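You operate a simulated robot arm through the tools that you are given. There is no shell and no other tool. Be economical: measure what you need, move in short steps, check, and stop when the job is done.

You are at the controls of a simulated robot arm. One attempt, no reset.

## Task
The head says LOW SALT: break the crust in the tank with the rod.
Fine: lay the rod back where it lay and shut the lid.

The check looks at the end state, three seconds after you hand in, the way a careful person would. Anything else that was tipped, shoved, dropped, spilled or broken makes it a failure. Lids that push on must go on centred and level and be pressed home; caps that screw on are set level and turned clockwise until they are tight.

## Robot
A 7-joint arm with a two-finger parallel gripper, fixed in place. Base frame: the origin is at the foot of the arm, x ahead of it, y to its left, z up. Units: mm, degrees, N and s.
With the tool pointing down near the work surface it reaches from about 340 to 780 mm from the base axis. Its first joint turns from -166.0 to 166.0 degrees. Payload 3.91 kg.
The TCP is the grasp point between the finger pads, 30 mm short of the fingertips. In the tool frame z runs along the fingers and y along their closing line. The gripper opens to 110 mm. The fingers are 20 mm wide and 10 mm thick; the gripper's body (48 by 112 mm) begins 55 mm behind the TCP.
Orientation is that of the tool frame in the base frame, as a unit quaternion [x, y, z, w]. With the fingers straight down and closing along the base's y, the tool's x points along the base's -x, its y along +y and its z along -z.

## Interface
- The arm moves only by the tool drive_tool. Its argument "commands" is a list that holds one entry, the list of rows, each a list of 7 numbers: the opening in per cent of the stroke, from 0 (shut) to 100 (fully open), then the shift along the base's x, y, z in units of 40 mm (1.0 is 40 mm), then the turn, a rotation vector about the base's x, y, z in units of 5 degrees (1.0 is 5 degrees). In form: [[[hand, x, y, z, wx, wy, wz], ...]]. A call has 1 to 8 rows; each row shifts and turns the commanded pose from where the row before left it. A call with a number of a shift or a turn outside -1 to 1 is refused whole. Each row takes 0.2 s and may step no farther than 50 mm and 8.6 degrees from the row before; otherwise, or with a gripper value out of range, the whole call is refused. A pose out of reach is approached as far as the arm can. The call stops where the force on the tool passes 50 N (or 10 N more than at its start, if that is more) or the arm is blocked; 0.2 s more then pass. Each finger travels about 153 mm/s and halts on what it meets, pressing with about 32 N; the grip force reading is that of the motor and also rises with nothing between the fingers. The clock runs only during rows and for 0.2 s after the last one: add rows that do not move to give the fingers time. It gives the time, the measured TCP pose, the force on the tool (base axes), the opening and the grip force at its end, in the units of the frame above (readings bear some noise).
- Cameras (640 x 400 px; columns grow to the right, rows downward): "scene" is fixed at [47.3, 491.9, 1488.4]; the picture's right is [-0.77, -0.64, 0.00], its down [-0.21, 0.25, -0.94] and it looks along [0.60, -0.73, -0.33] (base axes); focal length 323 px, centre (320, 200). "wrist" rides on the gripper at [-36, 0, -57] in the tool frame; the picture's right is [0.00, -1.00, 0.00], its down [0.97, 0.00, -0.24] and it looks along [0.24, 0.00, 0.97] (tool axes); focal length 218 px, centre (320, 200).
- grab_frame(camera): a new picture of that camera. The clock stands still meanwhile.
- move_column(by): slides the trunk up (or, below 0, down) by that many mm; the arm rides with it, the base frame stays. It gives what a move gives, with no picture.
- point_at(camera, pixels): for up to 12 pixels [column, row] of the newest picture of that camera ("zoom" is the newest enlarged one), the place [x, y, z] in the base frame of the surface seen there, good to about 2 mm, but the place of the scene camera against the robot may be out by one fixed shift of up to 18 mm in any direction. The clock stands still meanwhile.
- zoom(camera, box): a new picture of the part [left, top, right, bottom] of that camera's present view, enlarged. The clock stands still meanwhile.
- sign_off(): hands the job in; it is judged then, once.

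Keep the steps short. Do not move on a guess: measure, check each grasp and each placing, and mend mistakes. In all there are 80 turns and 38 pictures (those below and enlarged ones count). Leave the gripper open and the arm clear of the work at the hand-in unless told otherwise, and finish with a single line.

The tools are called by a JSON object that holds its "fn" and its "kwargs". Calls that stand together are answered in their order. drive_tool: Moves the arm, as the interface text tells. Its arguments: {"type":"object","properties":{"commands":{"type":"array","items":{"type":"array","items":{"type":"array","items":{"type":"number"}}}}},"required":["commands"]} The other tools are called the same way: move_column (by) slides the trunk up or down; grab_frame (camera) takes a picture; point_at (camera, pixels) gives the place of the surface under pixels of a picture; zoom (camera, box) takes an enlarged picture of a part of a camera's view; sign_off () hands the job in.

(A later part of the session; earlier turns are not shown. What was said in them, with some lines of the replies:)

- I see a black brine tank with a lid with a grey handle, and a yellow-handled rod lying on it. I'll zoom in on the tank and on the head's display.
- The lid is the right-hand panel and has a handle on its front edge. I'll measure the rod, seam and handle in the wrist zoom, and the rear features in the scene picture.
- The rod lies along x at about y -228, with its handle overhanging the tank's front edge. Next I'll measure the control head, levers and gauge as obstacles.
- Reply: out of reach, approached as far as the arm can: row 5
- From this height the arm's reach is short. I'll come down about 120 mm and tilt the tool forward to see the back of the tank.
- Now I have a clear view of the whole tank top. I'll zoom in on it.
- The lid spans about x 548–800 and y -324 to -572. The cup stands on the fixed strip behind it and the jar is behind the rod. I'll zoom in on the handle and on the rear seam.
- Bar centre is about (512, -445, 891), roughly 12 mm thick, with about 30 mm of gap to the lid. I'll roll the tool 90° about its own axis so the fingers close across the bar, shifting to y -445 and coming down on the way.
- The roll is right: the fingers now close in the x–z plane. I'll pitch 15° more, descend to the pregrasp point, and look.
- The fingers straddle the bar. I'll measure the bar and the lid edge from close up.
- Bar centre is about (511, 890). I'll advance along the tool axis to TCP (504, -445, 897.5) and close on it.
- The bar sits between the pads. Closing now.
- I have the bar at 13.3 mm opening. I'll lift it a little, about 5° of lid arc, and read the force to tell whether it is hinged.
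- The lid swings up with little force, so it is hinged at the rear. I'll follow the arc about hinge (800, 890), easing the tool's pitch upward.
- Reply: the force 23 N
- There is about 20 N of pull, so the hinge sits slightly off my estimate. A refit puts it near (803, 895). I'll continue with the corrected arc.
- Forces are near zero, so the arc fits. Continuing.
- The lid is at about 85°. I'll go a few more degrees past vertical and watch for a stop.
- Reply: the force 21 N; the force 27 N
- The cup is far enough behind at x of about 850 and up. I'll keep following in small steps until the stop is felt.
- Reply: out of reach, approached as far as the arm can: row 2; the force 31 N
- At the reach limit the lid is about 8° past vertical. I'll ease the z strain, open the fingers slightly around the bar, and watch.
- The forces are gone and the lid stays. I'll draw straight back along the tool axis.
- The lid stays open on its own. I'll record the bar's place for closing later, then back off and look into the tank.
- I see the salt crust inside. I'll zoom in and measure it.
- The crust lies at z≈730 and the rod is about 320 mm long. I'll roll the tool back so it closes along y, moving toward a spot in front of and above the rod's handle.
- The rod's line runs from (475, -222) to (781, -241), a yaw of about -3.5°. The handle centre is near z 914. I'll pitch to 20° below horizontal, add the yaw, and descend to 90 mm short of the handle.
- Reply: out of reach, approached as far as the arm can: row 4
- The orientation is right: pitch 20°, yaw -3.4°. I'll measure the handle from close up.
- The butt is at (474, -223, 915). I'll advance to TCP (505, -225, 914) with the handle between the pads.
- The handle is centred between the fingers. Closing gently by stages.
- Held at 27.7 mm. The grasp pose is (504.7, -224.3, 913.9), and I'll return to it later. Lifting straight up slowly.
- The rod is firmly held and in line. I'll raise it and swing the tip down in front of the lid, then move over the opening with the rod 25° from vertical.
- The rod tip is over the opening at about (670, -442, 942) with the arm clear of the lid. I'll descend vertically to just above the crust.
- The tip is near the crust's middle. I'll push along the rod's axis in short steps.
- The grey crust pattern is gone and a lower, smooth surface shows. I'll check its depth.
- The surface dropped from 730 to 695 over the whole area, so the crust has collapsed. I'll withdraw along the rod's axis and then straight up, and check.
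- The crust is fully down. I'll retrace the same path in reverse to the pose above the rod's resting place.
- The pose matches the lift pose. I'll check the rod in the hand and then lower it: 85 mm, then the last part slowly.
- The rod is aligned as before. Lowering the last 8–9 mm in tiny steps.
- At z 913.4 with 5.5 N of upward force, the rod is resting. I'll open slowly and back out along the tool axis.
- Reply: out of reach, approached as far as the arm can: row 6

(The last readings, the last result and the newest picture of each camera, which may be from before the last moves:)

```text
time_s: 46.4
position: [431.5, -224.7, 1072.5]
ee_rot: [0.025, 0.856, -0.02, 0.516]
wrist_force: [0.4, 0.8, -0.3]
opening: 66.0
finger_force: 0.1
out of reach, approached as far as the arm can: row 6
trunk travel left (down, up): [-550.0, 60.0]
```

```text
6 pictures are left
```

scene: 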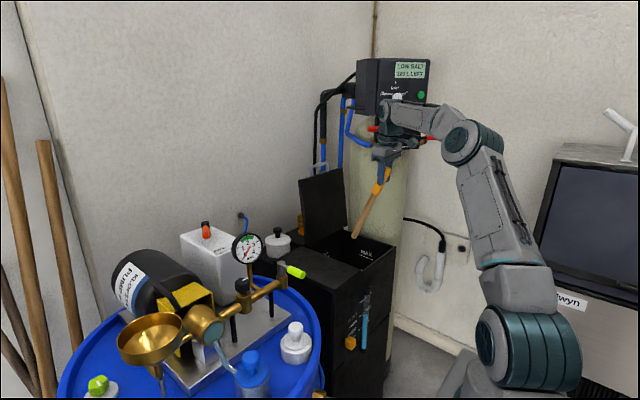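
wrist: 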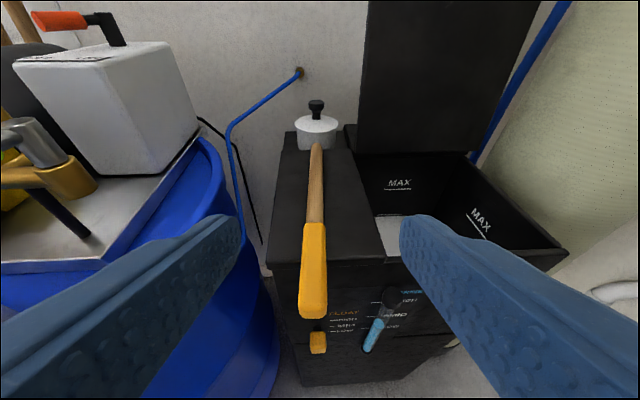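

{"fn": "point_at", "kwargs": {"camera": "wrist", "pixels": [[316, 149], [315, 180], [314, 215], [314, 235], [314, 265], [312, 300], [312, 317]]}}

```text
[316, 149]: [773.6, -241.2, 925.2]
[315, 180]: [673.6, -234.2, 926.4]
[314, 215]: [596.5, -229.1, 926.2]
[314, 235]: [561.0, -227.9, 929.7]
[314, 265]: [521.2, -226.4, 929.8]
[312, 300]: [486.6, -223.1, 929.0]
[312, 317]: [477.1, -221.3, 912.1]
```

The rod is within 2 mm of its first lay. Now for the lid, I'll go back through the reverse of my earlier path: first undo the yaw and pitch.

{"fn": "drive_tool", "kwargs": {"commands": [[[30, -0.2, 0, 0.6, 0, 1, 0], [30, -0.2, 0, 0.6, 0, 1, 0], [30, -0.2, 0, 0.6, 0, 1, 0], [30, -0.25, 0, 0.1, 0, 0, 0.7], [30, 0, 0, 0, 0, 0, 0]]]}}

{"fn": "drive_tool", "kwargs": {"commands": [[[30, 0.15, -0.28, 0.2, -0.939, 0, 0.878], [30, 0.15, -0.28, 0.2, -0.939, 0, 0.878], [30, 0.15, -0.28, 0.2, -0.939, 0, 0.878], [30, 0.15, -0.28, 0.2, -0.939, 0, 0.878], [30, 0.15, -0.28, 0.2, -0.939, 0, 0.878], [30, 0.15, -0.28, 0.2, -0.939, 0, 0.878], [30, 0.15, -0.28, 0.2, -0.939, 0, 0.878]]]}}

{"fn": "drive_tool", "kwargs": {"commands": [[[30, 0.15, -0.28, 0.1, -0.939, 0, 0.878], [30, 0.15, -0.28, 0.1, -0.939, 0, 0.878], [30, 0.15, -0.28, 0.1, -0.939, 0, 0.878], [30, 0.15, -0.28, 0.1, -0.939, 0, 0.878], [30, 0.15, -0.28, 0.1, -0.939, 0, 0.878], [30, 0.15, -0.28, 0.1, -0.939, 0, 0.878], [30, 0.15, -0.28, 0.1, -0.939, 0, 0.878]]]}}

```text
time_s: 47.6
position: [399.7, -224.4, 1147.6]
ee_rot: [-0.007, 0.916, -0.011, 0.401]
wrist_force: [0.2, 0.0, -0.1]
opening: 32.9
finger_force: 0.0
trunk travel left (down, up): [-550.0, 60.0]
```

```text
time_s: 49.2
position: [441.8, -303.2, 1204.6]
ee_rot: [-0.358, 0.842, -0.161, 0.37]
wrist_force: [-0.1, 0.8, 0.3]
opening: 33.0
finger_force: 0.0
trunk travel left (down, up): [-550.0, 60.0]
```

```text
time_s: 50.8
position: [481.6, -383.8, 1232.0]
ee_rot: [0.653, -0.64, 0.288, -0.284]
wrist_force: [0.6, -0.6, 0.4]
opening: 33.1
finger_force: 0.1
trunk travel left (down, up): [-550.0, 60.0]
```

Orientation matches. Now forward to the pregrasp in front of the raised handle.

{"fn": "drive_tool", "kwargs": {"commands": [[[24, 0.6, -0.3, -0.1, 0, -1, 0], [24, 0.8, -0.3, -0.1, 0, -1, 0], [24, 0.8, -0.3, -0.1, 0, -1, 0], [24, 0.9, -0.3, -0.1, 0, -1, 0], [24, 0.9, -0.2, -0.1, 0, -1, 0], [24, 0.9, -0.1, -0.1, 0, -1, 0], [24, 0.9, 0, -0.1, 0, -1, 0], [24, 0.9, 0, -0.15, 0, -0.6, 0]]]}}

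{"fn": "grab_frame", "kwargs": {"camera": "wrist"}}

{"fn": "point_at", "kwargs": {"camera": "wrist", "pixels": [[321, 180], [321, 150], [321, 220], [265, 180], [150, 180]]}}

```text
time_s: 52.6
position: [752.3, -442.5, 1197.8]
ee_rot: [0.524, -0.512, 0.485, -0.478]
wrist_force: [0.7, 0.1, 0.1]
opening: 26.7
finger_force: 0.0
trunk travel left (down, up): [-550.0, 60.0]
```

```text
5 pictures are left
```

wrist: 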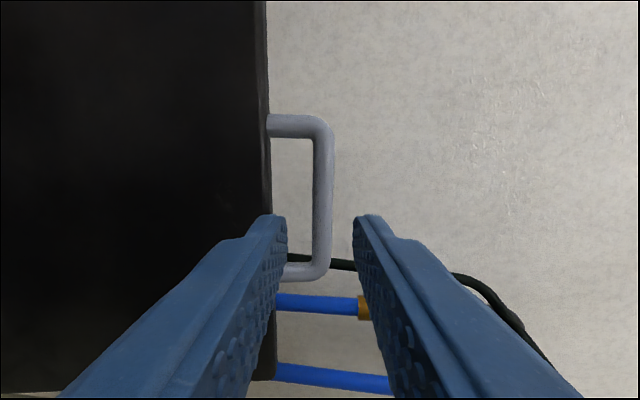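

```text
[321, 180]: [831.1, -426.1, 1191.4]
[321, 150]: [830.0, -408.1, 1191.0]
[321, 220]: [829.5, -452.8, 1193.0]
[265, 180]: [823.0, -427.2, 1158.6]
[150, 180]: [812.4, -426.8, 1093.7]
```

The bar is unmoved at (836, -443, 1192). I'll advance so it sits between the pads, then close.

{"fn": "drive_tool", "kwargs": {"commands": [[[24, 0.6, 0, -0.04, 0, 0, 0], [24, 0.6, 0, -0.04, 0, 0, 0], [24, 0.62, 0, -0.04, 0, 0, 0], [24, 0, 0, 0, 0, 0, 0]]]}}

{"fn": "drive_tool", "kwargs": {"commands": [[[12, 0, 0, 0, 0, 0, 0], [0, 0, 0, 0, 0, 0, 0], [0, 0, 0, 0, 0, 0, 0]]]}}

```text
time_s: 53.6
position: [823.3, -445.3, 1190.9]
ee_rot: [0.524, -0.513, 0.485, -0.476]
wrist_force: [0.0, -0.8, 0.3]
opening: 26.5
finger_force: 0.0
trunk travel left (down, up): [-550.0, 60.0]
```

```text
time_s: 54.4
position: [823.6, -443.5, 1192.1]
ee_rot: [0.524, -0.512, 0.484, -0.479]
wrist_force: [1.8, -2.0, 7.2]
opening: 13.7
finger_force: 44.9
trunk travel left (down, up): [-550.0, 60.0]
```

I have the bar. The refit hinge is (811, 893) with a radius of about 299. I'll close along that arc, starting with four steps.

{"fn": "drive_tool", "kwargs": {"commands": [[[0, -0.61, 0, 0.07, 0, 0.4, 0], [0, -0.653, 0, -0.018, 0, 0.4, 0], [0, -0.643, 0, -0.075, 0, 0.4, 0], [0, -0.635, 0, -0.133, 0, 0.4, 0]]]}}

```text
time_s: 55.4
position: [720.5, -443.1, 1188.9]
ee_rot: [0.555, -0.545, 0.448, -0.441]
wrist_force: [-5.8, -5.4, 18.2]
opening: 13.8
finger_force: 45.2
trunk travel left (down, up): [-550.0, 60.0]
```

{"fn": "drive_tool", "kwargs": {"commands": [[[0, -0.62, 0, -0.1, 0, 0.4, 0], [0, -0.6, 0, -0.24, 0, 0.4, 0], [0, -0.573, 0, -0.293, 0, 0.4, 0], [0, -0.548, 0, -0.34, 0, 0.4, 0]]]}}

{"fn": "drive_tool", "kwargs": {"commands": [[[0, -0.513, 0, -0.388, 0, 0.4, 0], [0, -0.478, 0, -0.43, 0, 0.4, 0], [0, -0.435, 0, -0.473, 0, 0.4, 0], [0, -0.393, 0, -0.508, 0, 0.4, 0]]]}}

```text
time_s: 56.4
position: [627.4, -443.3, 1146.6]
ee_rot: [0.587, -0.573, 0.406, -0.402]
wrist_force: [-9.7, -2.2, 11.8]
opening: 13.9
finger_force: 45.1
trunk travel left (down, up): [-550.0, 60.0]
```

```text
time_s: 57.4
position: [555.7, -442.3, 1075.9]
ee_rot: [0.614, -0.601, 0.362, -0.36]
wrist_force: [0.2, -6.2, -0.8]
opening: 13.5
finger_force: 45.1
trunk travel left (down, up): [-550.0, 60.0]
```

Forces are small. Continuing down.

{"fn": "drive_tool", "kwargs": {"commands": [[[0, -0.345, 0, -0.54, 0, 0.4, 0], [0, -0.298, 0, -0.57, 0, 0.4, 0], [0, -0.243, 0, -0.593, 0, 0.4, 0], [0, -0.19, 0, -0.615, 0, 0.4, 0]]]}}

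{"fn": "drive_tool", "kwargs": {"commands": [[[0, -0.135, 0, -0.628, 0, 0.4, 0], [0, -0.08, 0, -0.638, 0, 0.4, 0], [0, -0.02, 0, -0.4, 0, 0.2, 0], [0, 0, 0, 0, 0, 0, 0]]]}}

```text
time_s: 58.4
position: [514.5, -442.6, 984.1]
ee_rot: [0.639, -0.623, 0.32, -0.318]
wrist_force: [-0.7, -1.3, 0.7]
opening: 13.7
finger_force: 45.1
trunk travel left (down, up): [-550.0, 60.0]
```

```text
time_s: 59.4
position: [505.4, -442.9, 916.7]
ee_rot: [0.651, -0.637, 0.293, -0.291]
wrist_force: [2.1, -2.9, 0.2]
opening: 13.9
finger_force: 45.0
trunk travel left (down, up): [-550.0, 60.0]
```

About 17 mm remain. I'll go down in small steps until it seats.

{"fn": "drive_tool", "kwargs": {"commands": [[[0, 0, 0, -0.12, 0, 0, 0], [0, 0, 0, -0.12, 0, 0, 0], [0, 0, 0, -0.12, 0, 0, 0], [0, 0, 0, -0.1, 0, 0, 0], [0, 0, 0, -0.06, 0, 0, 0], [0, 0, 0, 0, 0, 0, 0]]]}}

```text
time_s: 60.8
position: [504.8, -442.3, 897.2]
ee_rot: [0.651, -0.637, 0.293, -0.292]
wrist_force: [1.5, -1.5, 7.9]
opening: 13.7
finger_force: 45.6
trunk travel left (down, up): [-550.0, 60.0]
```

Force is starting at z 897, close to the original 896. I'll press a bit more to make sure it is seated.

{"fn": "drive_tool", "kwargs": {"commands": [[[0, 0, 0, -0.05, 0, 0, 0], [0, 0, 0, -0.05, 0, 0, 0], [0, 0, 0, 0, 0, 0, 0]]]}}

```text
time_s: 61.6
position: [504.7, -443.2, 895.5]
ee_rot: [0.651, -0.635, 0.297, -0.291]
wrist_force: [3.1, -1.8, 31.3]
opening: 13.8
finger_force: 44.6
trunk travel left (down, up): [-550.0, 60.0]
```

Seated at 31 N with no more travel. I'll relax, open a little, and back out along the tool axis.

{"fn": "drive_tool", "kwargs": {"commands": [[[0, 0, 0, 0.05, 0, 0, 0], [20, 0, 0, 0, 0, 0, 0], [20, 0, 0, 0, 0, 0, 0], [20, 0, 0, 0, 0, 0, 0]]]}}

{"fn": "drive_tool", "kwargs": {"commands": [[[20, -0.3, 0, 0.26, 0, 0, 0], [20, -0.45, 0, 0.39, 0, 0, 0], [20, -0.6, 0, 0.52, 0, 0, 0], [60, -0.6, 0, 0.52, 0, 0, 0], [100, -0.2, 0.2, 0.9, 0, 0, 0], [100, -0.2, 0.2, 0.9, 0, 0, 0], [100, 0, 0.2, 0.9, 0, 0, 0], [100, 0, 0.2, 0.9, 0, 0, 0]]]}}

{"fn": "grab_frame", "kwargs": {"camera": "wrist"}}

{"fn": "zoom", "kwargs": {"camera": "scene", "box": [240, 160, 440, 300]}}

```text
time_s: 62.6
position: [504.2, -443.3, 892.9]
ee_rot: [0.651, -0.638, 0.292, -0.29]
wrist_force: [0.4, 0.7, 1.1]
opening: 22.2
finger_force: 0.0
trunk travel left (down, up): [-550.0, 60.0]
```

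```text
time_s: 64.4
position: [409.5, -409.0, 1106.0]
ee_rot: [0.652, -0.637, 0.292, -0.29]
wrist_force: [-0.5, -0.1, 0.0]
opening: 110.3
finger_force: 0.1
trunk travel left (down, up): [-550.0, 60.0]
```

```text
4 pictures are left
```

wrist: 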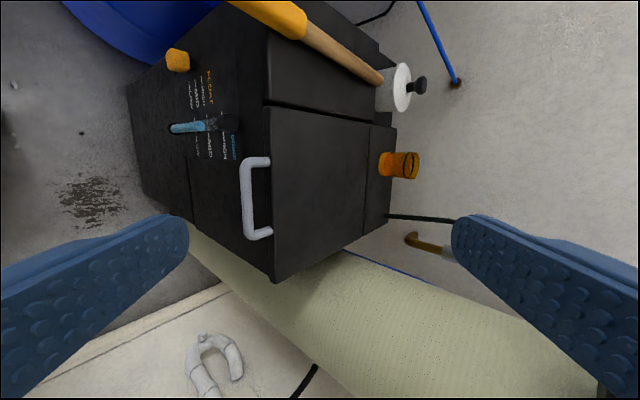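

```text
2.86 times, centred on (340, 230) of scene
```

zoom: 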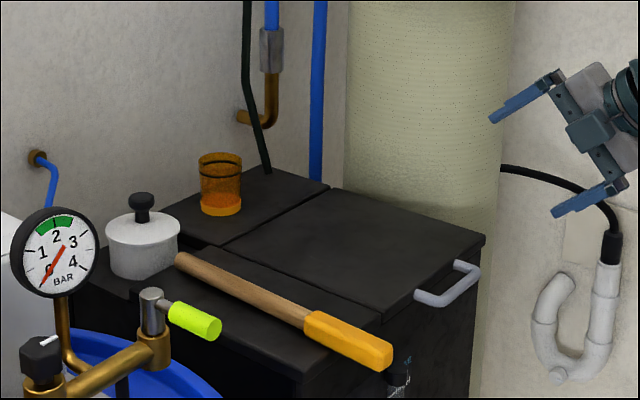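

{"fn": "point_at", "kwargs": {"camera": "wrist", "pixels": [[285, 180], [320, 130], [310, 240], [360, 180], [248, 205], [375, 180], [350, 110]]}}

```text
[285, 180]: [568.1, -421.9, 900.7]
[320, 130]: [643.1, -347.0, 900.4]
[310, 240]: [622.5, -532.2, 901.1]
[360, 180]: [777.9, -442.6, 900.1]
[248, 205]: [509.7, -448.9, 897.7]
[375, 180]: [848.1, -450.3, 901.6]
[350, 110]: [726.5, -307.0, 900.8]
```

The lid is flat and flush at z≈900, the rod is in place, cup and jar are untouched, and the open gripper is clear. Handing in.

{"fn": "sign_off", "kwargs": {}}

```text
The job is handed in.
```

The crust is broken, the rod is back within about 2 mm of where it lay, and the lid is shut flush; nothing else was seen to move.
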